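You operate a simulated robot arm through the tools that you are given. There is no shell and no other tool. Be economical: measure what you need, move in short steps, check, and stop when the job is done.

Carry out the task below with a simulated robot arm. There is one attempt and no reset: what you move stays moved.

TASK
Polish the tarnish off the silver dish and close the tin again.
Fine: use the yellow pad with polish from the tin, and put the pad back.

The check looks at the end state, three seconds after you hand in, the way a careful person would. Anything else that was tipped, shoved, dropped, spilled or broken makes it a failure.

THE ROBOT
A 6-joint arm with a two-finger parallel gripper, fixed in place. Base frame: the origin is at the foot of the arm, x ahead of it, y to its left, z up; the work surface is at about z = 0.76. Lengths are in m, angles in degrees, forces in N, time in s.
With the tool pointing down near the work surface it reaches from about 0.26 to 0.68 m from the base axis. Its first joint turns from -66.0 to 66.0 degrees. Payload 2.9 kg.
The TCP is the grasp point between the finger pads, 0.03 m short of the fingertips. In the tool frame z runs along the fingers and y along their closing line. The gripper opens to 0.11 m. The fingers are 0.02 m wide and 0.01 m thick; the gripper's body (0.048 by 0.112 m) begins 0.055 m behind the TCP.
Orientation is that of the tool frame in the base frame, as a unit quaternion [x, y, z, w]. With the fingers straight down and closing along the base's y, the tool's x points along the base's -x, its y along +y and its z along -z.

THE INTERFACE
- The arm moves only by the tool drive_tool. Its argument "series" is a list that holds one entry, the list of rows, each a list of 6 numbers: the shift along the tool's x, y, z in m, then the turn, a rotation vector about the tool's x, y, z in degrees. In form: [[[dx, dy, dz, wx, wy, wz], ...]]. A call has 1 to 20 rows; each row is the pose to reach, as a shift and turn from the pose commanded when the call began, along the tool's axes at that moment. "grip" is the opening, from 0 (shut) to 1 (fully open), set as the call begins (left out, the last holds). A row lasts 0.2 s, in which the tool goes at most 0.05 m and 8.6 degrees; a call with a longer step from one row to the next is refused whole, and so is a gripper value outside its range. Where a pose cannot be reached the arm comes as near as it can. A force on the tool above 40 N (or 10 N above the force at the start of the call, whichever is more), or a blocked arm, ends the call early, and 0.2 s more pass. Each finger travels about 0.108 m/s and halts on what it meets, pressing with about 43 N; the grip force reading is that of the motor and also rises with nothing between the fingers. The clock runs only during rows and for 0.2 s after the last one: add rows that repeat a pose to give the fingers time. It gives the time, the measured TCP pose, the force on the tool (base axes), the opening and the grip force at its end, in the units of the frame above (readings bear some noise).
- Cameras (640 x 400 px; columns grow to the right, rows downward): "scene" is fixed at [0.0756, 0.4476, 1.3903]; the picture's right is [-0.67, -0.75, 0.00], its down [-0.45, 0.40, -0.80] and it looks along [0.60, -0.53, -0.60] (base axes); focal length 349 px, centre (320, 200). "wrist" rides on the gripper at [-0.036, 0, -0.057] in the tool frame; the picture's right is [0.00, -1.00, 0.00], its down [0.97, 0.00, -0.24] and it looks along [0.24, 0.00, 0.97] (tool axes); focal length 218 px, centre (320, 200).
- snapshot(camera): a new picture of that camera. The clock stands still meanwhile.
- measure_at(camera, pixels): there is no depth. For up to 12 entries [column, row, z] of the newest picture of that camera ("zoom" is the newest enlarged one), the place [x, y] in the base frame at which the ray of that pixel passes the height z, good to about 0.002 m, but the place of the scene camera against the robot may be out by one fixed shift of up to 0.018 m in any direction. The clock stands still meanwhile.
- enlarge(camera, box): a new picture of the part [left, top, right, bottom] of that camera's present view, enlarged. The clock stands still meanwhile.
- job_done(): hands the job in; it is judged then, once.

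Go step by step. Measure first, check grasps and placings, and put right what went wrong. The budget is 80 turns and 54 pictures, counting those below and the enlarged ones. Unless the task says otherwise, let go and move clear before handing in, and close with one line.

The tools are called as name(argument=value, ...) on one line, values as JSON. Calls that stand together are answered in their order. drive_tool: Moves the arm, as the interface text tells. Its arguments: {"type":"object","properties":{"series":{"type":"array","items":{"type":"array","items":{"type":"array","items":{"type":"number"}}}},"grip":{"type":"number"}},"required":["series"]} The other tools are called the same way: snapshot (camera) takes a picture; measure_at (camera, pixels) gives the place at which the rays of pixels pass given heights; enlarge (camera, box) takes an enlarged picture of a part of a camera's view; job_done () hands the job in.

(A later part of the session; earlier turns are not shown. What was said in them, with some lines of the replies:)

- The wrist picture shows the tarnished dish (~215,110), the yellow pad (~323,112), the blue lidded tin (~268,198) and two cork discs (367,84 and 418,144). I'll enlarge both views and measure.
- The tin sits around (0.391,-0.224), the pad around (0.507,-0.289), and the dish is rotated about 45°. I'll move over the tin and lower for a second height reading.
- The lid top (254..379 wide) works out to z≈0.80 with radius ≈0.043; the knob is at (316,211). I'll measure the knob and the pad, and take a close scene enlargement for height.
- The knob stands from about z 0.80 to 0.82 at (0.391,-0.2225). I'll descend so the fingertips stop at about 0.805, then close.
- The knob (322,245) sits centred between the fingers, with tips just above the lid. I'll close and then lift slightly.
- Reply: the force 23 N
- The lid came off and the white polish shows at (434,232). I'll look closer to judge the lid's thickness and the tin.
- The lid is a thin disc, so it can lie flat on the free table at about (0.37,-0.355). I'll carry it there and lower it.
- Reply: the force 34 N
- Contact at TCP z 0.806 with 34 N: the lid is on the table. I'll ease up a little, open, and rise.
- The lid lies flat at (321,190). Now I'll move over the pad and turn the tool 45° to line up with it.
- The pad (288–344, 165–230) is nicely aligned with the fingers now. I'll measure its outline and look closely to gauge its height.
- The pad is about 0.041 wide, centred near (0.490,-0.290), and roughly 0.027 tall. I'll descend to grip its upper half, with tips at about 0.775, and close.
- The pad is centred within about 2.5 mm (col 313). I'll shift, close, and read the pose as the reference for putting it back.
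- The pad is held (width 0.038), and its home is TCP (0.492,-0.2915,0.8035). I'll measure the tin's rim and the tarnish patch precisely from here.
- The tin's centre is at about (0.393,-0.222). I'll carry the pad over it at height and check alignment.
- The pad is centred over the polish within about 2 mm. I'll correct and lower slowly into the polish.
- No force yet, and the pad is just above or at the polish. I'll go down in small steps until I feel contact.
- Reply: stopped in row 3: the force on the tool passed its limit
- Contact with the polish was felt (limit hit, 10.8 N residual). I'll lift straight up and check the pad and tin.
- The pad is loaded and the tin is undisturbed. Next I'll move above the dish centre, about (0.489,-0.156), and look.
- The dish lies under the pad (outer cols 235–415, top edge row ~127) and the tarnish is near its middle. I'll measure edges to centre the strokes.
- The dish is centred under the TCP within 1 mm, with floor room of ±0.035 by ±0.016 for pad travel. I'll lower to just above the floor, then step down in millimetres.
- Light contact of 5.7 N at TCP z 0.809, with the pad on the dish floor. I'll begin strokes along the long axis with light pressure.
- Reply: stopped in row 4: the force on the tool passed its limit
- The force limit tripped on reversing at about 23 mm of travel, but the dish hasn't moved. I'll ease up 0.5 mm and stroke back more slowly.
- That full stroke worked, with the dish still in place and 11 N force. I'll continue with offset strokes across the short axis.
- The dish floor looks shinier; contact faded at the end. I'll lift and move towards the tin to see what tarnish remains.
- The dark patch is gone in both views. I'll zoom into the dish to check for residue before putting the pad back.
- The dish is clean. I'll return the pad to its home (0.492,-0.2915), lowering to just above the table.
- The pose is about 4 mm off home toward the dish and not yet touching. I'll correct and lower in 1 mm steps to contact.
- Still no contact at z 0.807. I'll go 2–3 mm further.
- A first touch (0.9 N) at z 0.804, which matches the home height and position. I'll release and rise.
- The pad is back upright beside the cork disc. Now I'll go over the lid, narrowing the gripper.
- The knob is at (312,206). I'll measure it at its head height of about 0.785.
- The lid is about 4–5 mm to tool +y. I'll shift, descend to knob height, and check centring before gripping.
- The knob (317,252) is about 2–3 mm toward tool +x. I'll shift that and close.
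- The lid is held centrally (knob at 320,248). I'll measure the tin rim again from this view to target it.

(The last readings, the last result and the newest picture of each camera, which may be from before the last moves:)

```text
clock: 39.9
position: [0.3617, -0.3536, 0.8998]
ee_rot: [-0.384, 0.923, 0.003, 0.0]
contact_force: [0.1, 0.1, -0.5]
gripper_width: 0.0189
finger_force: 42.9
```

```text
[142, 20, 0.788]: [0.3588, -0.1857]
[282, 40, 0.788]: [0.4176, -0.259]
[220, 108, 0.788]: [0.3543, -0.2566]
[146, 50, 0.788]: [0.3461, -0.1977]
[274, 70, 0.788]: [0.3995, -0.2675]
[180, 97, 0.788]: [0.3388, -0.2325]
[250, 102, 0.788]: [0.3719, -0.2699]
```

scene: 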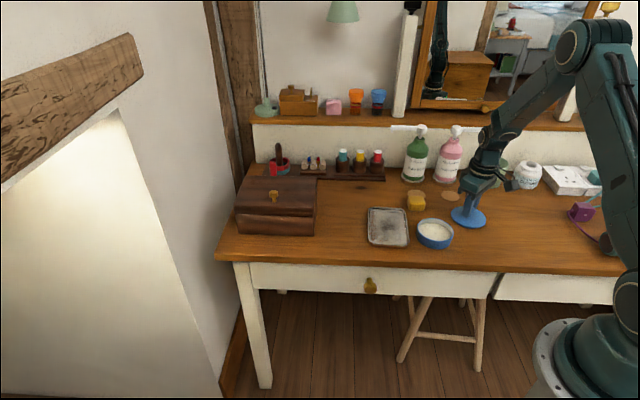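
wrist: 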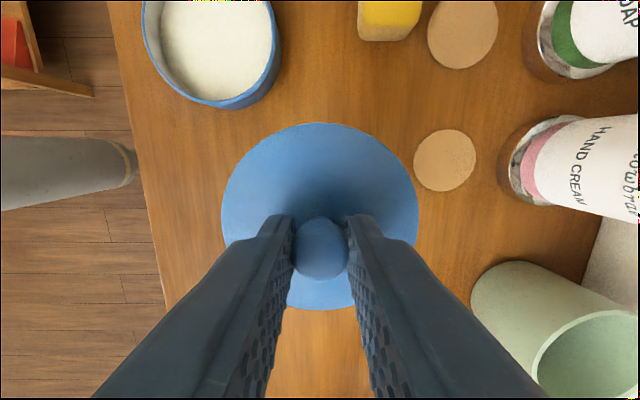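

Those edge points mix rim and body, so I'll use the consistent tin centre (0.391,-0.222). I'll carry the lid above it and check from both cameras.

drive_tool(series=[[[-0.035, 0.022, 0, 0, 0, 0], [-0.07, 0.044, 0, 0, 0, 0], [-0.1, 0.063, 0, 0, 0, 0], [-0.1152, 0.0723, 0, 0, 0, 0], [-0.1152, 0.0723, 0.03, 0, 0, 0], [-0.1152, 0.0723, 0.04, 0, 0, 0], [-0.1152, 0.0723, 0.04, 0, 0, 0]]])

enlarge(camera="scene", box=[390, 190, 480, 250])

snapshot(camera="wrist")

```text
clock: 41.5
position: [0.3888, -0.2203, 0.8616]
ee_rot: [-0.384, 0.923, 0.003, 0.0]
contact_force: [-0.9, -0.4, -0.6]
gripper_width: 0.0189
finger_force: 43.4
```

```text
6.67 times, centred on (435, 220) of scene
```

zoom: 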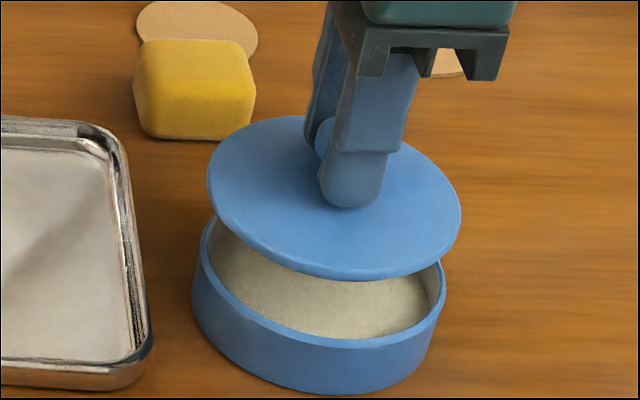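

```text
12 pictures are left
```

wrist: 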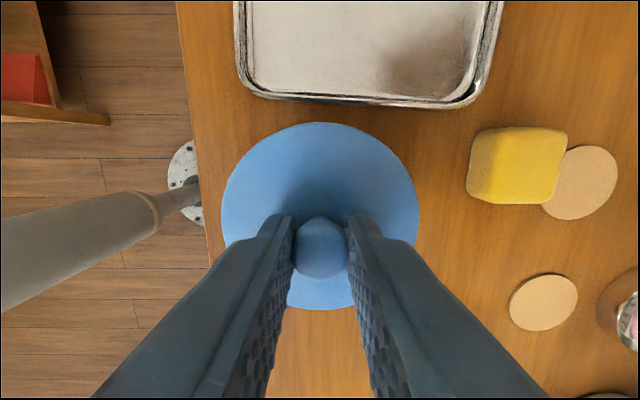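

Horizontally the lid (206–462) lines up with the tin rim; vertically it is hard to judge from this height. I'll lower 16 mm and look again before contact.

drive_tool(series=[[[0, 0, 0.008, 0, 0, 0], [0, 0, 0.016, 0, 0, 0], [0, 0, 0.016, 0, 0, 0]]])

enlarge(camera="scene", box=[400, 200, 480, 250])

```text
clock: 42.3
position: [0.391, -0.2213, 0.8433]
ee_rot: [-0.384, 0.923, 0.002, 0.0]
contact_force: [-0.7, -0.5, -0.4]
gripper_width: 0.0191
finger_force: 43.1
```

```text
8.00 times, centred on (440, 225) of scene
```

zoom: 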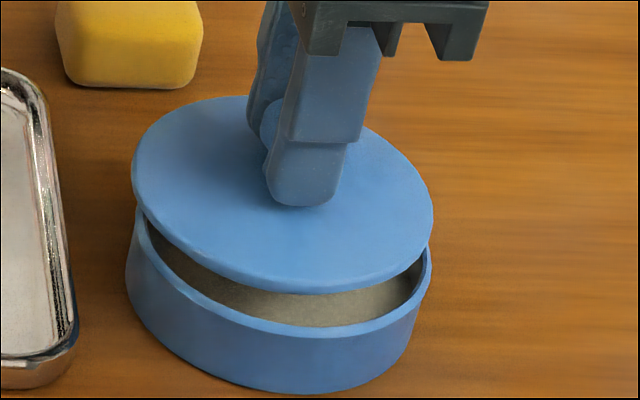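

The lid's outline (131–433, 96–293) is still about 38 px above its seated place (about 135–335). I'll lower in 1–2 mm steps until contact to separate height from lateral offset.

drive_tool(series=[[[0, 0, 0.0015, 0, 0, 0], [0, 0, 0.003, 0, 0, 0], [0, 0, 0.0045, 0, 0, 0]]])

enlarge(camera="scene", box=[400, 200, 480, 250])

```text
clock: 43.1
position: [0.3925, -0.2211, 0.8401]
ee_rot: [-0.384, 0.923, 0.002, 0.0]
contact_force: [-0.6, 0.1, -0.8]
gripper_width: 0.0192
finger_force: 43.1
```

```text
8.00 times, centred on (440, 225) of scene
```

zoom: 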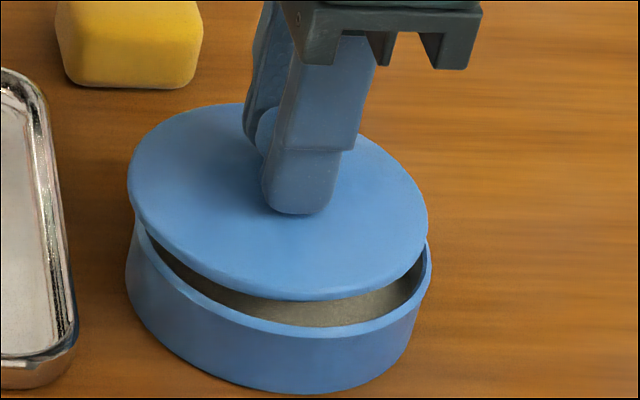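

No contact yet; the gap is shrinking. I'll continue down slowly.

drive_tool(series=[[[0, 0, 0.0015, 0, 0, 0], [0, 0, 0.003, 0, 0, 0], [0, 0, 0.0045, 0, 0, 0]]])

enlarge(camera="scene", box=[400, 200, 480, 250])

```text
clock: 43.9
position: [0.3917, -0.2194, 0.8364]
ee_rot: [-0.384, 0.923, 0.002, 0.0]
contact_force: [-4.0, 1.3, 10.9]
gripper_width: 0.0191
finger_force: 43.3
```

```text
8.00 times, centred on (440, 225) of scene
```

zoom: 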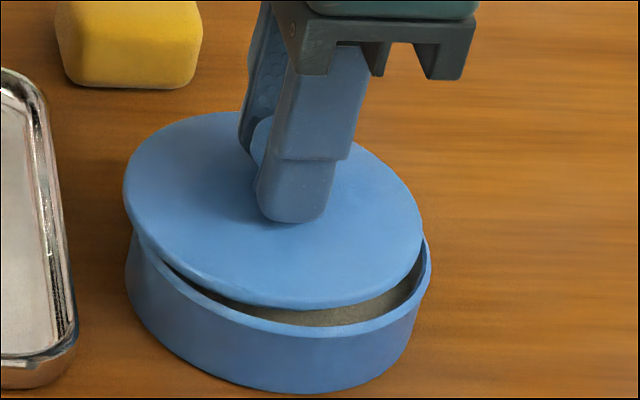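

Contact (10.9 N), but the lid sits offset away from the camera, as a crescent of tin interior shows at (300,315). I'll measure lid and tin outlines in this zoom to get the lateral correction.

measure_at(camera="zoom", pixels=[[122, 180, 0.797], [422, 235, 0.797], [225, 110, 0.797], [310, 303, 0.797], [160, 257, 0.797], [400, 275, 0.797], [431, 260, 0.789], [310, 336, 0.789], [180, 290, 0.789], [240, 322, 0.789], [385, 313, 0.789], [133, 238, 0.789]])

drive_tool(series=[[[0, 0, -0.008, 0, 0, 0], [0, 0, -0.008, 0, 0, 0]]])

```text
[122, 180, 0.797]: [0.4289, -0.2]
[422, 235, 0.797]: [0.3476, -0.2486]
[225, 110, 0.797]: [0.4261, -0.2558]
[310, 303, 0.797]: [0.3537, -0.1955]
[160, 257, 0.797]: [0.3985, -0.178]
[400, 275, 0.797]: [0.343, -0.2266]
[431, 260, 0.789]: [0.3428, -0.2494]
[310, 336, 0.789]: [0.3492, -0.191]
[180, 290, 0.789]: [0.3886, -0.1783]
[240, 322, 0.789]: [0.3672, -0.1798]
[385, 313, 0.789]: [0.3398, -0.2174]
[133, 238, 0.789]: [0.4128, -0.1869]
```

```text
clock: 44.5
position: [0.3928, -0.2209, 0.8439]
ee_rot: [-0.384, 0.923, 0.003, 0.0]
contact_force: [-0.6, 0.0, -0.4]
gripper_width: 0.0191
finger_force: 43.3
```

The tin centre is about (0.384,-0.2255) and the lid's about (0.389–0.392,-0.226), so I need roughly 6–7 mm in base -x. I'll shift while raised, then lower and look.

drive_tool(series=[[[0.0039, 0.0053, 0, 0, 0, 0], [0.0039, 0.0053, 0.003, 0, 0, 0], [0.0039, 0.0053, 0.005, 0, 0, 0], [0.0039, 0.0053, 0.005, 0, 0, 0]]])

enlarge(camera="scene", box=[400, 200, 480, 250])

```text
clock: 45.5
position: [0.3862, -0.2211, 0.8387]
ee_rot: [-0.384, 0.923, 0.002, 0.0]
contact_force: [-0.2, -0.2, -0.6]
gripper_width: 0.0193
finger_force: 43.2
```

```text
8.00 times, centred on (440, 225) of scene
```

zoom: 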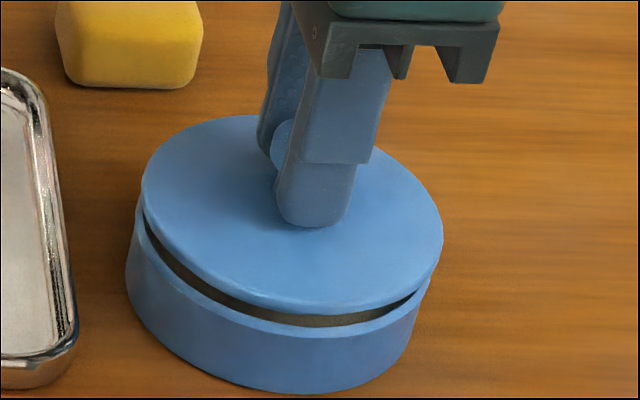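

It is closer (lid 141–443, 114–313); it now needs about 2 mm to the picture's left and some millimetres toward the camera. I'll adjust, then lower to contact.

drive_tool(series=[[[-0.0021, 0.0041, 0, 0, 0, 0], [-0.0021, 0.0041, 0.001, 0, 0, 0], [-0.0021, 0.0041, 0.002, 0, 0, 0], [-0.0021, 0.0041, 0.003, 0, 0, 0]]])

enlarge(camera="scene", box=[400, 200, 480, 250])

```text
clock: 46.5
position: [0.3843, -0.2158, 0.8368]
ee_rot: [-0.384, 0.923, 0.002, -0.001]
contact_force: [-1.4, 0.5, 1.7]
gripper_width: 0.0191
finger_force: 43.5
```

```text
8.00 times, centred on (440, 225) of scene
```

zoom: 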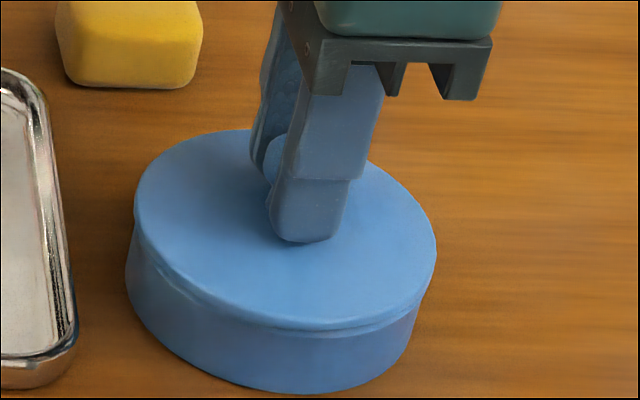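

Nearly seated: outline 133–437, 128–330 against the seated 136–433, 135–335. I'll shift 2 mm more toward the camera with a slight lift, then press down gently.

drive_tool(series=[[[0, 0, -0.0015, 0, 0, 0], [0, 0.002, -0.0015, 0, 0, 0], [0, 0.002, 0, 0, 0, 0], [0, 0.002, 0.001, 0, 0, 0], [0, 0.002, 0.0015, 0, 0, 0]]])

enlarge(camera="scene", box=[400, 200, 480, 250])

```text
clock: 47.7
position: [0.3849, -0.2146, 0.836]
ee_rot: [-0.384, 0.924, 0.0, 0.002]
contact_force: [-3.3, -3.4, 29.7]
gripper_width: 0.0191
finger_force: 43.0
```

```text
8.00 times, centred on (440, 225) of scene
```

zoom: 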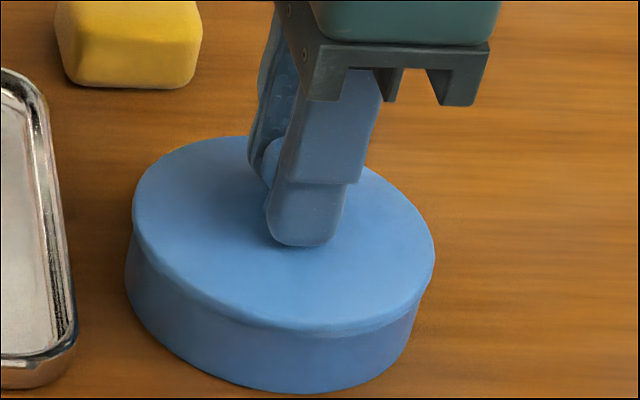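

The outline now matches the seated one (top 135, bottom 335) with 30 N on it. I'll ease off, release and rise.

drive_tool(series=[[[0, 0, -0.0012, 0, 0, 0], [0, 0, -0.0012, 0, 0, 0]]])

drive_tool(series=[[[0, 0, 0, 0, 0, 0], [0, 0, 0, 0, 0, 0], [0, 0, -0.03, 0, 0, 0], [0, 0, -0.07, 0, 0, 0], [0, 0, -0.11, 0, 0, 0], [0, 0, -0.11, 0, 0, 0]]], grip=0.45)

enlarge(camera="scene", box=[400, 200, 480, 250])

snapshot(camera="wrist")

```text
clock: 48.3
position: [0.3843, -0.2136, 0.8352]
ee_rot: [-0.384, 0.923, 0.0, 0.0]
contact_force: [2.1, -7.3, 27.7]
gripper_width: 0.0191
finger_force: 43.1
```

```text
clock: 49.7
position: [0.384, -0.2128, 0.9451]
ee_rot: [-0.384, 0.923, 0.003, 0.0]
contact_force: [-1.0, -0.4, -0.8]
gripper_width: 0.0494
finger_force: 0.0
```

```text
8.00 times, centred on (440, 225) of scene
```

zoom: 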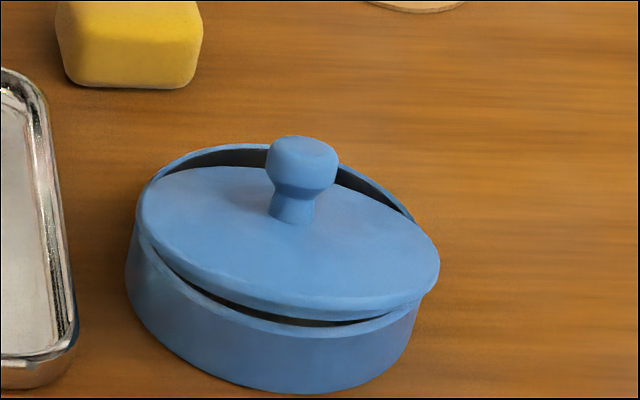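

```text
4 pictures are left
```

wrist: 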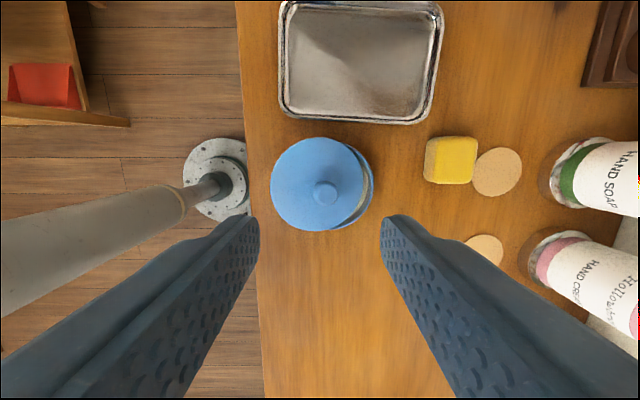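

The lid tipped: its back edge dropped inside the tin, so I overshot by about 8 mm along tool +y (wrist: lid 270–365, tin rim out to col 373). I'll measure the knob and rim in this wrist picture, no new picture needed.

measure_at(camera="wrist", pixels=[[325, 192, 0.805], [325, 192, 0.795], [373, 185, 0.787], [368, 162, 0.787], [357, 218, 0.787], [345, 145, 0.787], [270, 185, 0.792], [317, 137, 0.79], [317, 231, 0.79], [450, 160, 0.785]])

```text
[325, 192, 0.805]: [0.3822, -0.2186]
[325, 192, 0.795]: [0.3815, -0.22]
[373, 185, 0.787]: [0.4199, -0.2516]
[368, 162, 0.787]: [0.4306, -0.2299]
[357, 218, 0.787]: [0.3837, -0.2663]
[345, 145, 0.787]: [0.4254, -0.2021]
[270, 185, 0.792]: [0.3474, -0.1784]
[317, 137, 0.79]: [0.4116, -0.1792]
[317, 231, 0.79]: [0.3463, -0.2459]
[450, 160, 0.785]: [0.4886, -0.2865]
```

The tin centre relative to the TCP is (+0.003,-0.009). I'll turn the tool 90° so the closing line is perpendicular to the tilt (letting the lid pivot level), position over the knob, and take one picture.

drive_tool(series=[[[0.001, 0, 0, 0, 0, 8.2], [0.002, -0.001, 0, 0, 0, 16.4], [0.003, -0.002, 0, 0, 0, 24.6], [0.004, -0.002, 0, 0, 0, 32.8], [0.005, -0.003, 0, 0, 0, 41], [0.0058, -0.003, 0, 0, 0, 49.2], [0.0058, -0.003, 0, 0, 0, 57.4], [0.0058, -0.003, 0, 0, 0, 65.6], [0.0058, -0.003, 0, 0, 0, 73.8], [0.0058, -0.003, 0, 0, 0, 82], [0.0058, -0.003, 0, 0, 0, 90], [0.0058, -0.003, 0.05, 0, 0, 90], [0.0058, -0.003, 0.08, 0, 0, 90], [0.0058, -0.003, 0.08, 0, 0, 90]]])

snapshot(camera="wrist")

```text
clock: 52.7
position: [0.3817, -0.2189, 0.8645]
ee_rot: [0.382, 0.924, 0.001, -0.002]
contact_force: [0.4, 0.6, 0.1]
gripper_width: 0.0495
finger_force: 0.1
```

```text
3 pictures are left
```

wrist: 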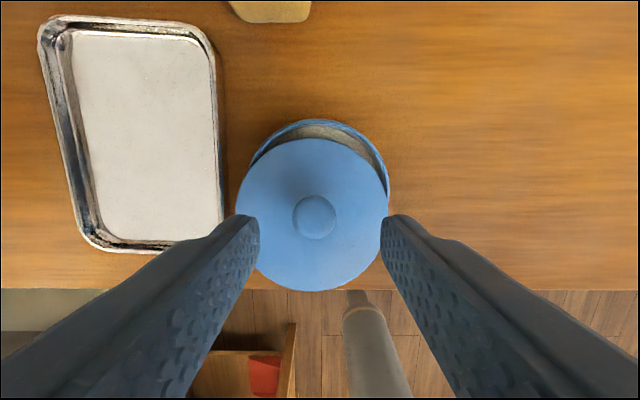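

This view is clear: the knob is at (314,217), and the tin rim arcs over the top (row 119) and right (col 390). I'll measure both relative to the TCP.

measure_at(camera="wrist", pixels=[[320, 119, 0.787], [389, 180, 0.787], [253, 158, 0.787], [375, 147, 0.787], [275, 133, 0.787], [350, 125, 0.787], [314, 217, 0.805], [314, 214, 0.793], [236, 205, 0.79], [389, 205, 0.79]])

```text
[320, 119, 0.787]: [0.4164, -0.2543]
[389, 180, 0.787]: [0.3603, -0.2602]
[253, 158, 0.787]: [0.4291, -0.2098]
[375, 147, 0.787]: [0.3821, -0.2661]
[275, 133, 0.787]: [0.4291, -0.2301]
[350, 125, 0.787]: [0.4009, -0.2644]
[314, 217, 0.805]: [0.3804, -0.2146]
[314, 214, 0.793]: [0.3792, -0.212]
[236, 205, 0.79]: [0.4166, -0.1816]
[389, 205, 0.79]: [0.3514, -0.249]
```

The tin centre is (-0.005,+0.001) and the knob (+0.004,+0.002) from the TCP in tool axes. I'll go to the knob, grip, and lift 12 mm.

drive_tool(series=[[[0.004, 0.002, 0.01, 0, 0, 0], [0.004, 0.002, 0.02, 0, 0, 0], [0.004, 0.002, 0.0265, 0, 0, 0], [0.004, 0.002, 0.0265, 0, 0, 0]]])

drive_tool(series=[[[0, 0, 0, 0, 0, 0], [0, 0, 0, 0, 0, 0], [0, 0, 0, 0, 0, 0], [0, 0, 0, 0, 0, 0]]], grip=0.0)

drive_tool(series=[[[0, 0, -0.004, 0, 0, 0], [0, 0, -0.009, 0, 0, 0], [0, 0, -0.014, 0, 0, 0], [0, 0, -0.014, 0, 0, 0]]])

```text
clock: 53.7
position: [0.3793, -0.2144, 0.8388]
ee_rot: [0.382, 0.924, 0.002, -0.002]
contact_force: [-0.6, -0.2, 0.5]
gripper_width: 0.0495
finger_force: 0.0
```

```text
clock: 54.7
position: [0.3789, -0.2161, 0.8386]
ee_rot: [0.381, 0.925, 0.002, -0.001]
contact_force: [-0.2, 0.6, 0.0]
gripper_width: 0.0188
finger_force: 43.1
```

```text
clock: 55.7
position: [0.3795, -0.216, 0.8515]
ee_rot: [0.382, 0.924, 0.003, -0.002]
contact_force: [0.3, 0.0, -0.2]
gripper_width: 0.0191
finger_force: 43.1
```

The knob is gripped and lifted. I'll shift the lid -9.5 mm along tool x to the tin centre and lower until the first contact.

drive_tool(series=[[[-0.005, -0.0007, 0, 0, 0, 0], [-0.0095, -0.0007, 0, 0, 0, 0], [-0.0095, -0.0007, 0.004, 0, 0, 0], [-0.0095, -0.0007, 0.006, 0, 0, 0], [-0.0095, -0.0007, 0.008, 0, 0, 0]]])

snapshot(camera="wrist")

```text
clock: 56.9
position: [0.3853, -0.2216, 0.8462]
ee_rot: [0.38, 0.925, 0.001, -0.002]
contact_force: [0.2, 0.4, -0.5]
gripper_width: 0.019
finger_force: 42.8
```

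```text
2 pictures are left
```

wrist: 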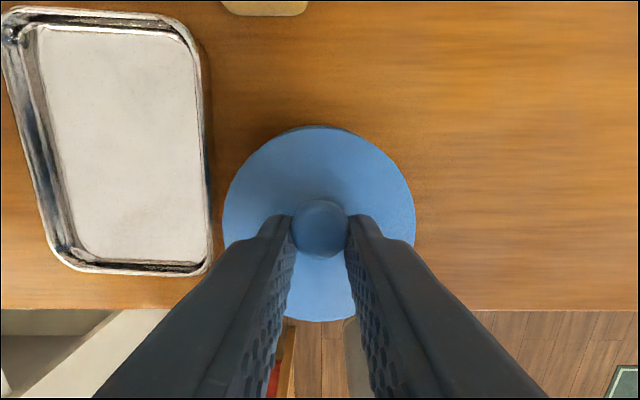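

The lid is tilted in the grip (knob at row 229 instead of the level 248), so it would not seat well. I'll carry it to the free table spot and press it flat there to level it first.

drive_tool(series=[[[0, 0, -0.03, 0, 0, 0], [0, 0, -0.05, 0, 0, 0], [-0.019, -0.028, -0.05, 0, 0, 0], [-0.038, -0.056, -0.05, 0, 0, 0], [-0.057, -0.084, -0.05, 0, 0, 0], [-0.0764, -0.1117, -0.05, 0, 0, 0], [-0.0764, -0.1117, -0.02, 0, 0, 0], [-0.0764, -0.1117, 0.01, 0, 0, 0], [-0.0764, -0.1117, 0.02, 0, 0, 0], [-0.0764, -0.1117, 0.02, 0, 0, 0]]])

drive_tool(series=[[[0, 0, 0.0015, 0, 0, 0], [0, 0, 0.003, 0, 0, 0], [0, 0, 0.0045, 0, 0, 0], [0, 0, 0.006, 0, 0, 0], [0, 0, 0.0075, 0, 0, 0], [0, 0, 0.009, 0, 0, 0], [0, 0, 0.01, 0, 0, 0]]])

```text
clock: 59.1
position: [0.3613, -0.3554, 0.826]
ee_rot: [0.381, 0.924, 0.002, -0.001]
contact_force: [-0.1, -0.4, -0.3]
gripper_width: 0.0189
finger_force: 43.6
```

```text
clock: 60.7
position: [0.3613, -0.356, 0.8156]
ee_rot: [0.382, 0.924, 0.001, -0.001]
contact_force: [-8.0, 1.6, 28.9]
gripper_width: 0.0191
finger_force: 43.0
```

Contact at z 0.816 with 29 N; the lid is starting to level. I'll continue in small steps.

drive_tool(series=[[[0, 0, 0.001, 0, 0, 0], [0, 0, 0.002, 0, 0, 0], [0, 0, 0.003, 0, 0, 0], [0, 0, 0.004, 0, 0, 0]]])

```text
clock: 61.7
position: [0.362, -0.3552, 0.8117]
ee_rot: [0.382, 0.924, 0.001, 0.0]
contact_force: [-6.8, 1.5, 30.6]
gripper_width: 0.0188
finger_force: 43.2
```

It is pivoting at a steady 30 N. I'll continue until it stops yielding.

drive_tool(series=[[[0, 0, 0.001, 0, 0, 0], [0, 0, 0.002, 0, 0, 0], [0, 0, 0.003, 0, 0, 0], [0, 0, 0.004, 0, 0, 0]]])

```text
clock: 62.5
position: [0.3613, -0.356, 0.811]
ee_rot: [0.381, 0.925, 0.001, 0.001]
contact_force: [-0.1, 1.0, 3.7]
gripper_width: 0.0191
finger_force: 43.6
stopped in row 3: the force on the tool passed its limit (the readings are from after the stop); the commanded pose is now the measured one
```

It's now hard contact and so level. I'll release to let it lie flat, regrip lower at the same spot, lift, and take a picture to get the lid's offset in the hand.

drive_tool(series=[[[0, 0, 0, 0, 0, 0], [0, 0, 0, 0, 0, 0], [0, 0, -0.001, 0, 0, 0]]], grip=0.35)

drive_tool(series=[[[-0.003, 0, -0.001, 0, 0, 0], [-0.003, 0, 0.001, 0, 0, 0], [-0.003, 0, 0.001, 0, 0, 0], [-0.003, 0, 0.001, 0, 0, 0]]], grip=0.3)

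drive_tool(series=[[[0, 0, 0, 0, 0, 0], [0, 0, 0, 0, 0, 0], [0, 0, 0, 0, 0, 0]]], grip=0.0)

drive_tool(series=[[[0, 0, -0.02, 0, 0, 0], [0, 0, -0.05, 0, 0, 0], [0, 0, -0.07, 0, 0, 0], [0, 0, -0.07, 0, 0, 0]]])

snapshot(camera="wrist")

```text
clock: 63.3
position: [0.3612, -0.3581, 0.8115]
ee_rot: [0.382, 0.924, 0.001, -0.001]
contact_force: [0.1, -0.1, 0.4]
gripper_width: 0.0385
finger_force: 0.1
```

```text
clock: 64.3
position: [0.3637, -0.3591, 0.8108]
ee_rot: [0.38, 0.925, 0.0, -0.001]
contact_force: [0.2, -0.4, 1.0]
gripper_width: 0.0331
finger_force: 0.0
```

```text
clock: 65.1
position: [0.3644, -0.3592, 0.8094]
ee_rot: [0.381, 0.925, 0.002, -0.001]
contact_force: [0.9, 0.4, -0.6]
gripper_width: 0.0188
finger_force: 42.2
```

```text
clock: 66.1
position: [0.362, -0.3617, 0.8806]
ee_rot: [0.382, 0.924, 0.001, 0.001]
contact_force: [-1.2, -0.1, -0.5]
gripper_width: 0.0188
finger_force: 42.8
```

```text
1 pictures are left
```

wrist: 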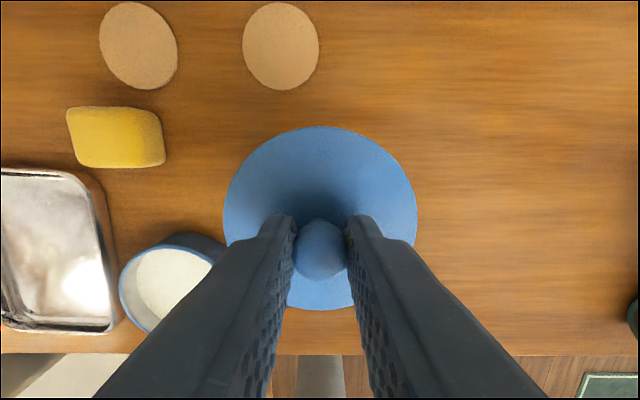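

The lid is level and centred (knob 320,249; outline 223–417 × 126–310). The tin rim is visible too; I'll measure it again from here for the target.

measure_at(camera="wrist", pixels=[[118, 288, 0.787], [124, 266, 0.787], [145, 250, 0.787], [170, 245, 0.787], [195, 249, 0.787], [127, 315, 0.787], [145, 331, 0.787], [116, 130, 0.787]])

```text
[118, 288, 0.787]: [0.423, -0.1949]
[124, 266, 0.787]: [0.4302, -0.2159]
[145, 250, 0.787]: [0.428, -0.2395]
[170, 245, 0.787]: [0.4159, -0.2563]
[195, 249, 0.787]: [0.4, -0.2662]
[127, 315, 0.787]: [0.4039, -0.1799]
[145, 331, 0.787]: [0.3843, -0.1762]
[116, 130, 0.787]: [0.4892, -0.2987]
```

The fit gives tin centre (0.3865,-0.222), matching the earlier ones. I'll carry the level lid above it, stop at z≈0.85, and read the pose.

drive_tool(series=[[[0.02, 0.028, 0, 0, 0, 0], [0.04, 0.057, 0, 0, 0, 0], [0.06, 0.085, 0, 0, 0, 0], [0.0815, 0.1147, 0, 0, 0, 0], [0.0815, 0.1147, 0.015, 0, 0, 0], [0.0815, 0.1147, 0.03, 0, 0, 0], [0.0815, 0.1147, 0.03, 0, 0, 0]]])

drive_tool(series=[[[0, 0, 0, 0, 0, 0]]])

drive_tool(series=[[[0, 0, 0, 0, 0, 0]]])

drive_tool(series=[[[0, 0, 0, 0, 0, 0]]])

```text
clock: 67.7
position: [0.3868, -0.2205, 0.8478]
ee_rot: [0.381, 0.924, 0.001, -0.001]
contact_force: [0.1, 0.1, -0.4]
gripper_width: 0.019
finger_force: 42.8
```

```text
clock: 68.1
position: [0.3857, -0.221, 0.8493]
ee_rot: [0.381, 0.924, 0.0, 0.0]
contact_force: [0.1, -0.4, -0.4]
gripper_width: 0.0186
finger_force: 42.7
```

```text
clock: 68.5
position: [0.3855, -0.2205, 0.849]
ee_rot: [0.381, 0.925, 0.002, -0.001]
contact_force: [0.2, 0.7, -0.5]
gripper_width: 0.0191
finger_force: 42.8
```

```text
clock: 68.9
position: [0.3862, -0.2214, 0.8496]
ee_rot: [0.381, 0.925, 0.001, 0.0]
contact_force: [0.0, 0.9, 0.4]
gripper_width: 0.0191
finger_force: 43.2
```

The mean pose is (0.386,-0.221,0.849), within about 1 mm of target. I'll correct that and lower gently to about 0.838.

drive_tool(series=[[[-0.001, -0.0004, 0.004, 0, 0, 0], [-0.001, -0.0004, 0.008, 0, 0, 0], [-0.001, -0.0004, 0.01, 0, 0, 0], [-0.001, -0.0004, 0.0115, 0, 0, 0]]])

drive_tool(series=[[[0, 0, 0.001, 0, 0, 0]]])

drive_tool(series=[[[0, 0, 0.001, 0, 0, 0]]])

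```text
clock: 69.9
position: [0.3866, -0.2217, 0.8389]
ee_rot: [0.381, 0.925, 0.0, 0.0]
contact_force: [-0.2, 1.0, 0.1]
gripper_width: 0.0192
finger_force: 42.9
```

```text
clock: 70.3
position: [0.3875, -0.221, 0.8379]
ee_rot: [0.38, 0.925, 0.001, 0.0]
contact_force: [-0.7, 1.5, 6.2]
gripper_width: 0.0185
finger_force: 43.2
```

```text
clock: 70.7
position: [0.3878, -0.2226, 0.8366]
ee_rot: [0.381, 0.925, 0.001, 0.0]
contact_force: [-3.9, -0.4, 12.0]
gripper_width: 0.0191
finger_force: 43.5
```

Contact begins at z≈0.8375 (12 N). I'll probe sideways by 1.5 mm in light contact: if seated the lid should resist, and if it is on the rim it will slide or drop.

drive_tool(series=[[[0, 0.001, 0, 0, 0, 0], [0, 0.002, 0, 0, 0, 0]]])

drive_tool(series=[[[0, -0.001, 0, 0, 0, 0], [0, -0.002, 0, 0, 0, 0], [0, -0.003, 0, 0, 0, 0], [0, -0.004, 0, 0, 0, 0]]])

drive_tool(series=[[[0, 0.001, 0, 0, 0, 0], [0, 0.002, 0, 0, 0, 0]]])

drive_tool(series=[[[-0.001, 0, 0, 0, 0, 0], [-0.002, 0, 0, 0, 0, 0]]])

```text
clock: 71.3
position: [0.3885, -0.2206, 0.8383]
ee_rot: [0.381, 0.924, 0.002, 0.001]
contact_force: [-1.7, -3.1, 6.0]
gripper_width: 0.0189
finger_force: 43.2
```

```text
clock: 72.3
position: [0.3865, -0.2222, 0.8368]
ee_rot: [0.381, 0.924, 0.001, 0.0]
contact_force: [0.1, 0.0, -0.7]
gripper_width: 0.0186
finger_force: 42.9
```

```text
clock: 72.9
position: [0.3869, -0.2201, 0.8371]
ee_rot: [0.381, 0.925, 0.001, 0.0]
contact_force: [-0.6, -0.9, 0.1]
gripper_width: 0.0187
finger_force: 43.2
```

```text
clock: 73.5
position: [0.3881, -0.2231, 0.8362]
ee_rot: [0.381, 0.925, 0.001, -0.001]
contact_force: [0.5, 0.5, -0.1]
gripper_width: 0.0189
finger_force: 43.2
```

The vertical force vanished after the -y probe, so the lid's inner lip found the opening. I'll go back to centre and lower further in small steps.

drive_tool(series=[[[0.001, 0, 0, 0, 0, 0], [0.001, -0.0005, 0.001, 0, 0, 0], [0.001, -0.0005, 0.002, 0, 0, 0]]])

drive_tool(series=[[[0, 0, 0.001, 0, 0, 0]]])

drive_tool(series=[[[0, 0, 0.001, 0, 0, 0]]])

```text
clock: 74.3
position: [0.3884, -0.2215, 0.8343]
ee_rot: [0.381, 0.925, 0.001, 0.0]
contact_force: [0.4, -0.3, 0.4]
gripper_width: 0.019
finger_force: 42.5
```

```text
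clock: 74.7
position: [0.3884, -0.2209, 0.8345]
ee_rot: [0.382, 0.924, 0.001, 0.0]
contact_force: [0.0, -0.9, -0.2]
gripper_width: 0.0188
finger_force: 43.0
```

```text
clock: 75.1
position: [0.3876, -0.2211, 0.8342]
ee_rot: [0.382, 0.924, 0.001, -0.001]
contact_force: [0.5, 0.0, -0.4]
gripper_width: 0.0188
finger_force: 42.9
```

It's below the earlier contact height with no force, so the lip is inside. I'll keep going down until it bottoms out.

drive_tool(series=[[[0, 0, 0.001, 0, 0, 0], [0, 0, 0.0015, 0, 0, 0]]])

drive_tool(series=[[[0, 0, 0.001, 0, 0, 0], [0, 0, 0.0015, 0, 0, 0]]])

```text
clock: 75.7
position: [0.3896, -0.2215, 0.8325]
ee_rot: [0.381, 0.924, 0.001, 0.0]
contact_force: [-1.6, -0.6, 0.8]
gripper_width: 0.0188
finger_force: 42.8
```

```text
clock: 76.3
position: [0.3885, -0.2223, 0.8306]
ee_rot: [0.381, 0.924, 0.0, 0.0]
contact_force: [-0.5, 1.0, 3.8]
gripper_width: 0.019
finger_force: 43.1
```

Contact returns at z≈0.8305, about 7 mm below the rim contact, as expected for a seated lid. One more millimetre confirms the stop.

drive_tool(series=[[[0, 0, 0.001, 0, 0, 0]]])

```text
clock: 76.7
position: [0.3892, -0.2225, 0.831]
ee_rot: [0.381, 0.925, 0.001, 0.0]
contact_force: [-5.3, 0.9, 28.3]
gripper_width: 0.0188
finger_force: 43.2
```

Firm at 28 N: the lid is seated. I'll ease off, open and rise, then use the last picture to verify.

drive_tool(series=[[[0, 0, -0.001, 0, 0, 0], [0, 0, -0.001, 0, 0, 0]]])

drive_tool(series=[[[0, 0, 0, 0, 0, 0], [0, 0, 0, 0, 0, 0], [0, 0, -0.03, 0, 0, 0], [0, 0, -0.07, 0, 0, 0], [0, 0, -0.12, 0, 0, 0], [0, 0, -0.15, 0, 0, 0], [0, 0, -0.15, 0, 0, 0]]], grip=0.5)

enlarge(camera="scene", box=[360, 180, 480, 255])

```text
clock: 77.3
position: [0.3888, -0.2212, 0.8303]
ee_rot: [0.381, 0.925, 0.001, 0.0]
contact_force: [-7.3, -2.7, 30.7]
gripper_width: 0.0187
finger_force: 43.0
```

```text
clock: 78.9
position: [0.3856, -0.2216, 0.9808]
ee_rot: [0.381, 0.924, 0.002, -0.001]
contact_force: [-0.1, 0.1, -0.1]
gripper_width: 0.055
finger_force: 0.0
```

```text
5.33 times, centred on (420, 218) of scene
```

zoom: 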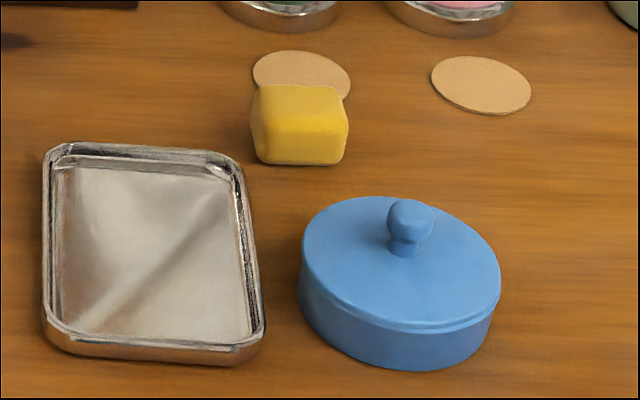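

The last picture shows the lid flush on the tin (400,265), the pad on its spot (300,125) and the dish clean (150,250), with the arm clear, so I'm handing in.

job_done()

```text
The job is handed in.
```

The dish is polished clean, the yellow pad is back on its spot, and the tin is closed with its lid seated; the tin itself ended up a few millimetres from where it started.
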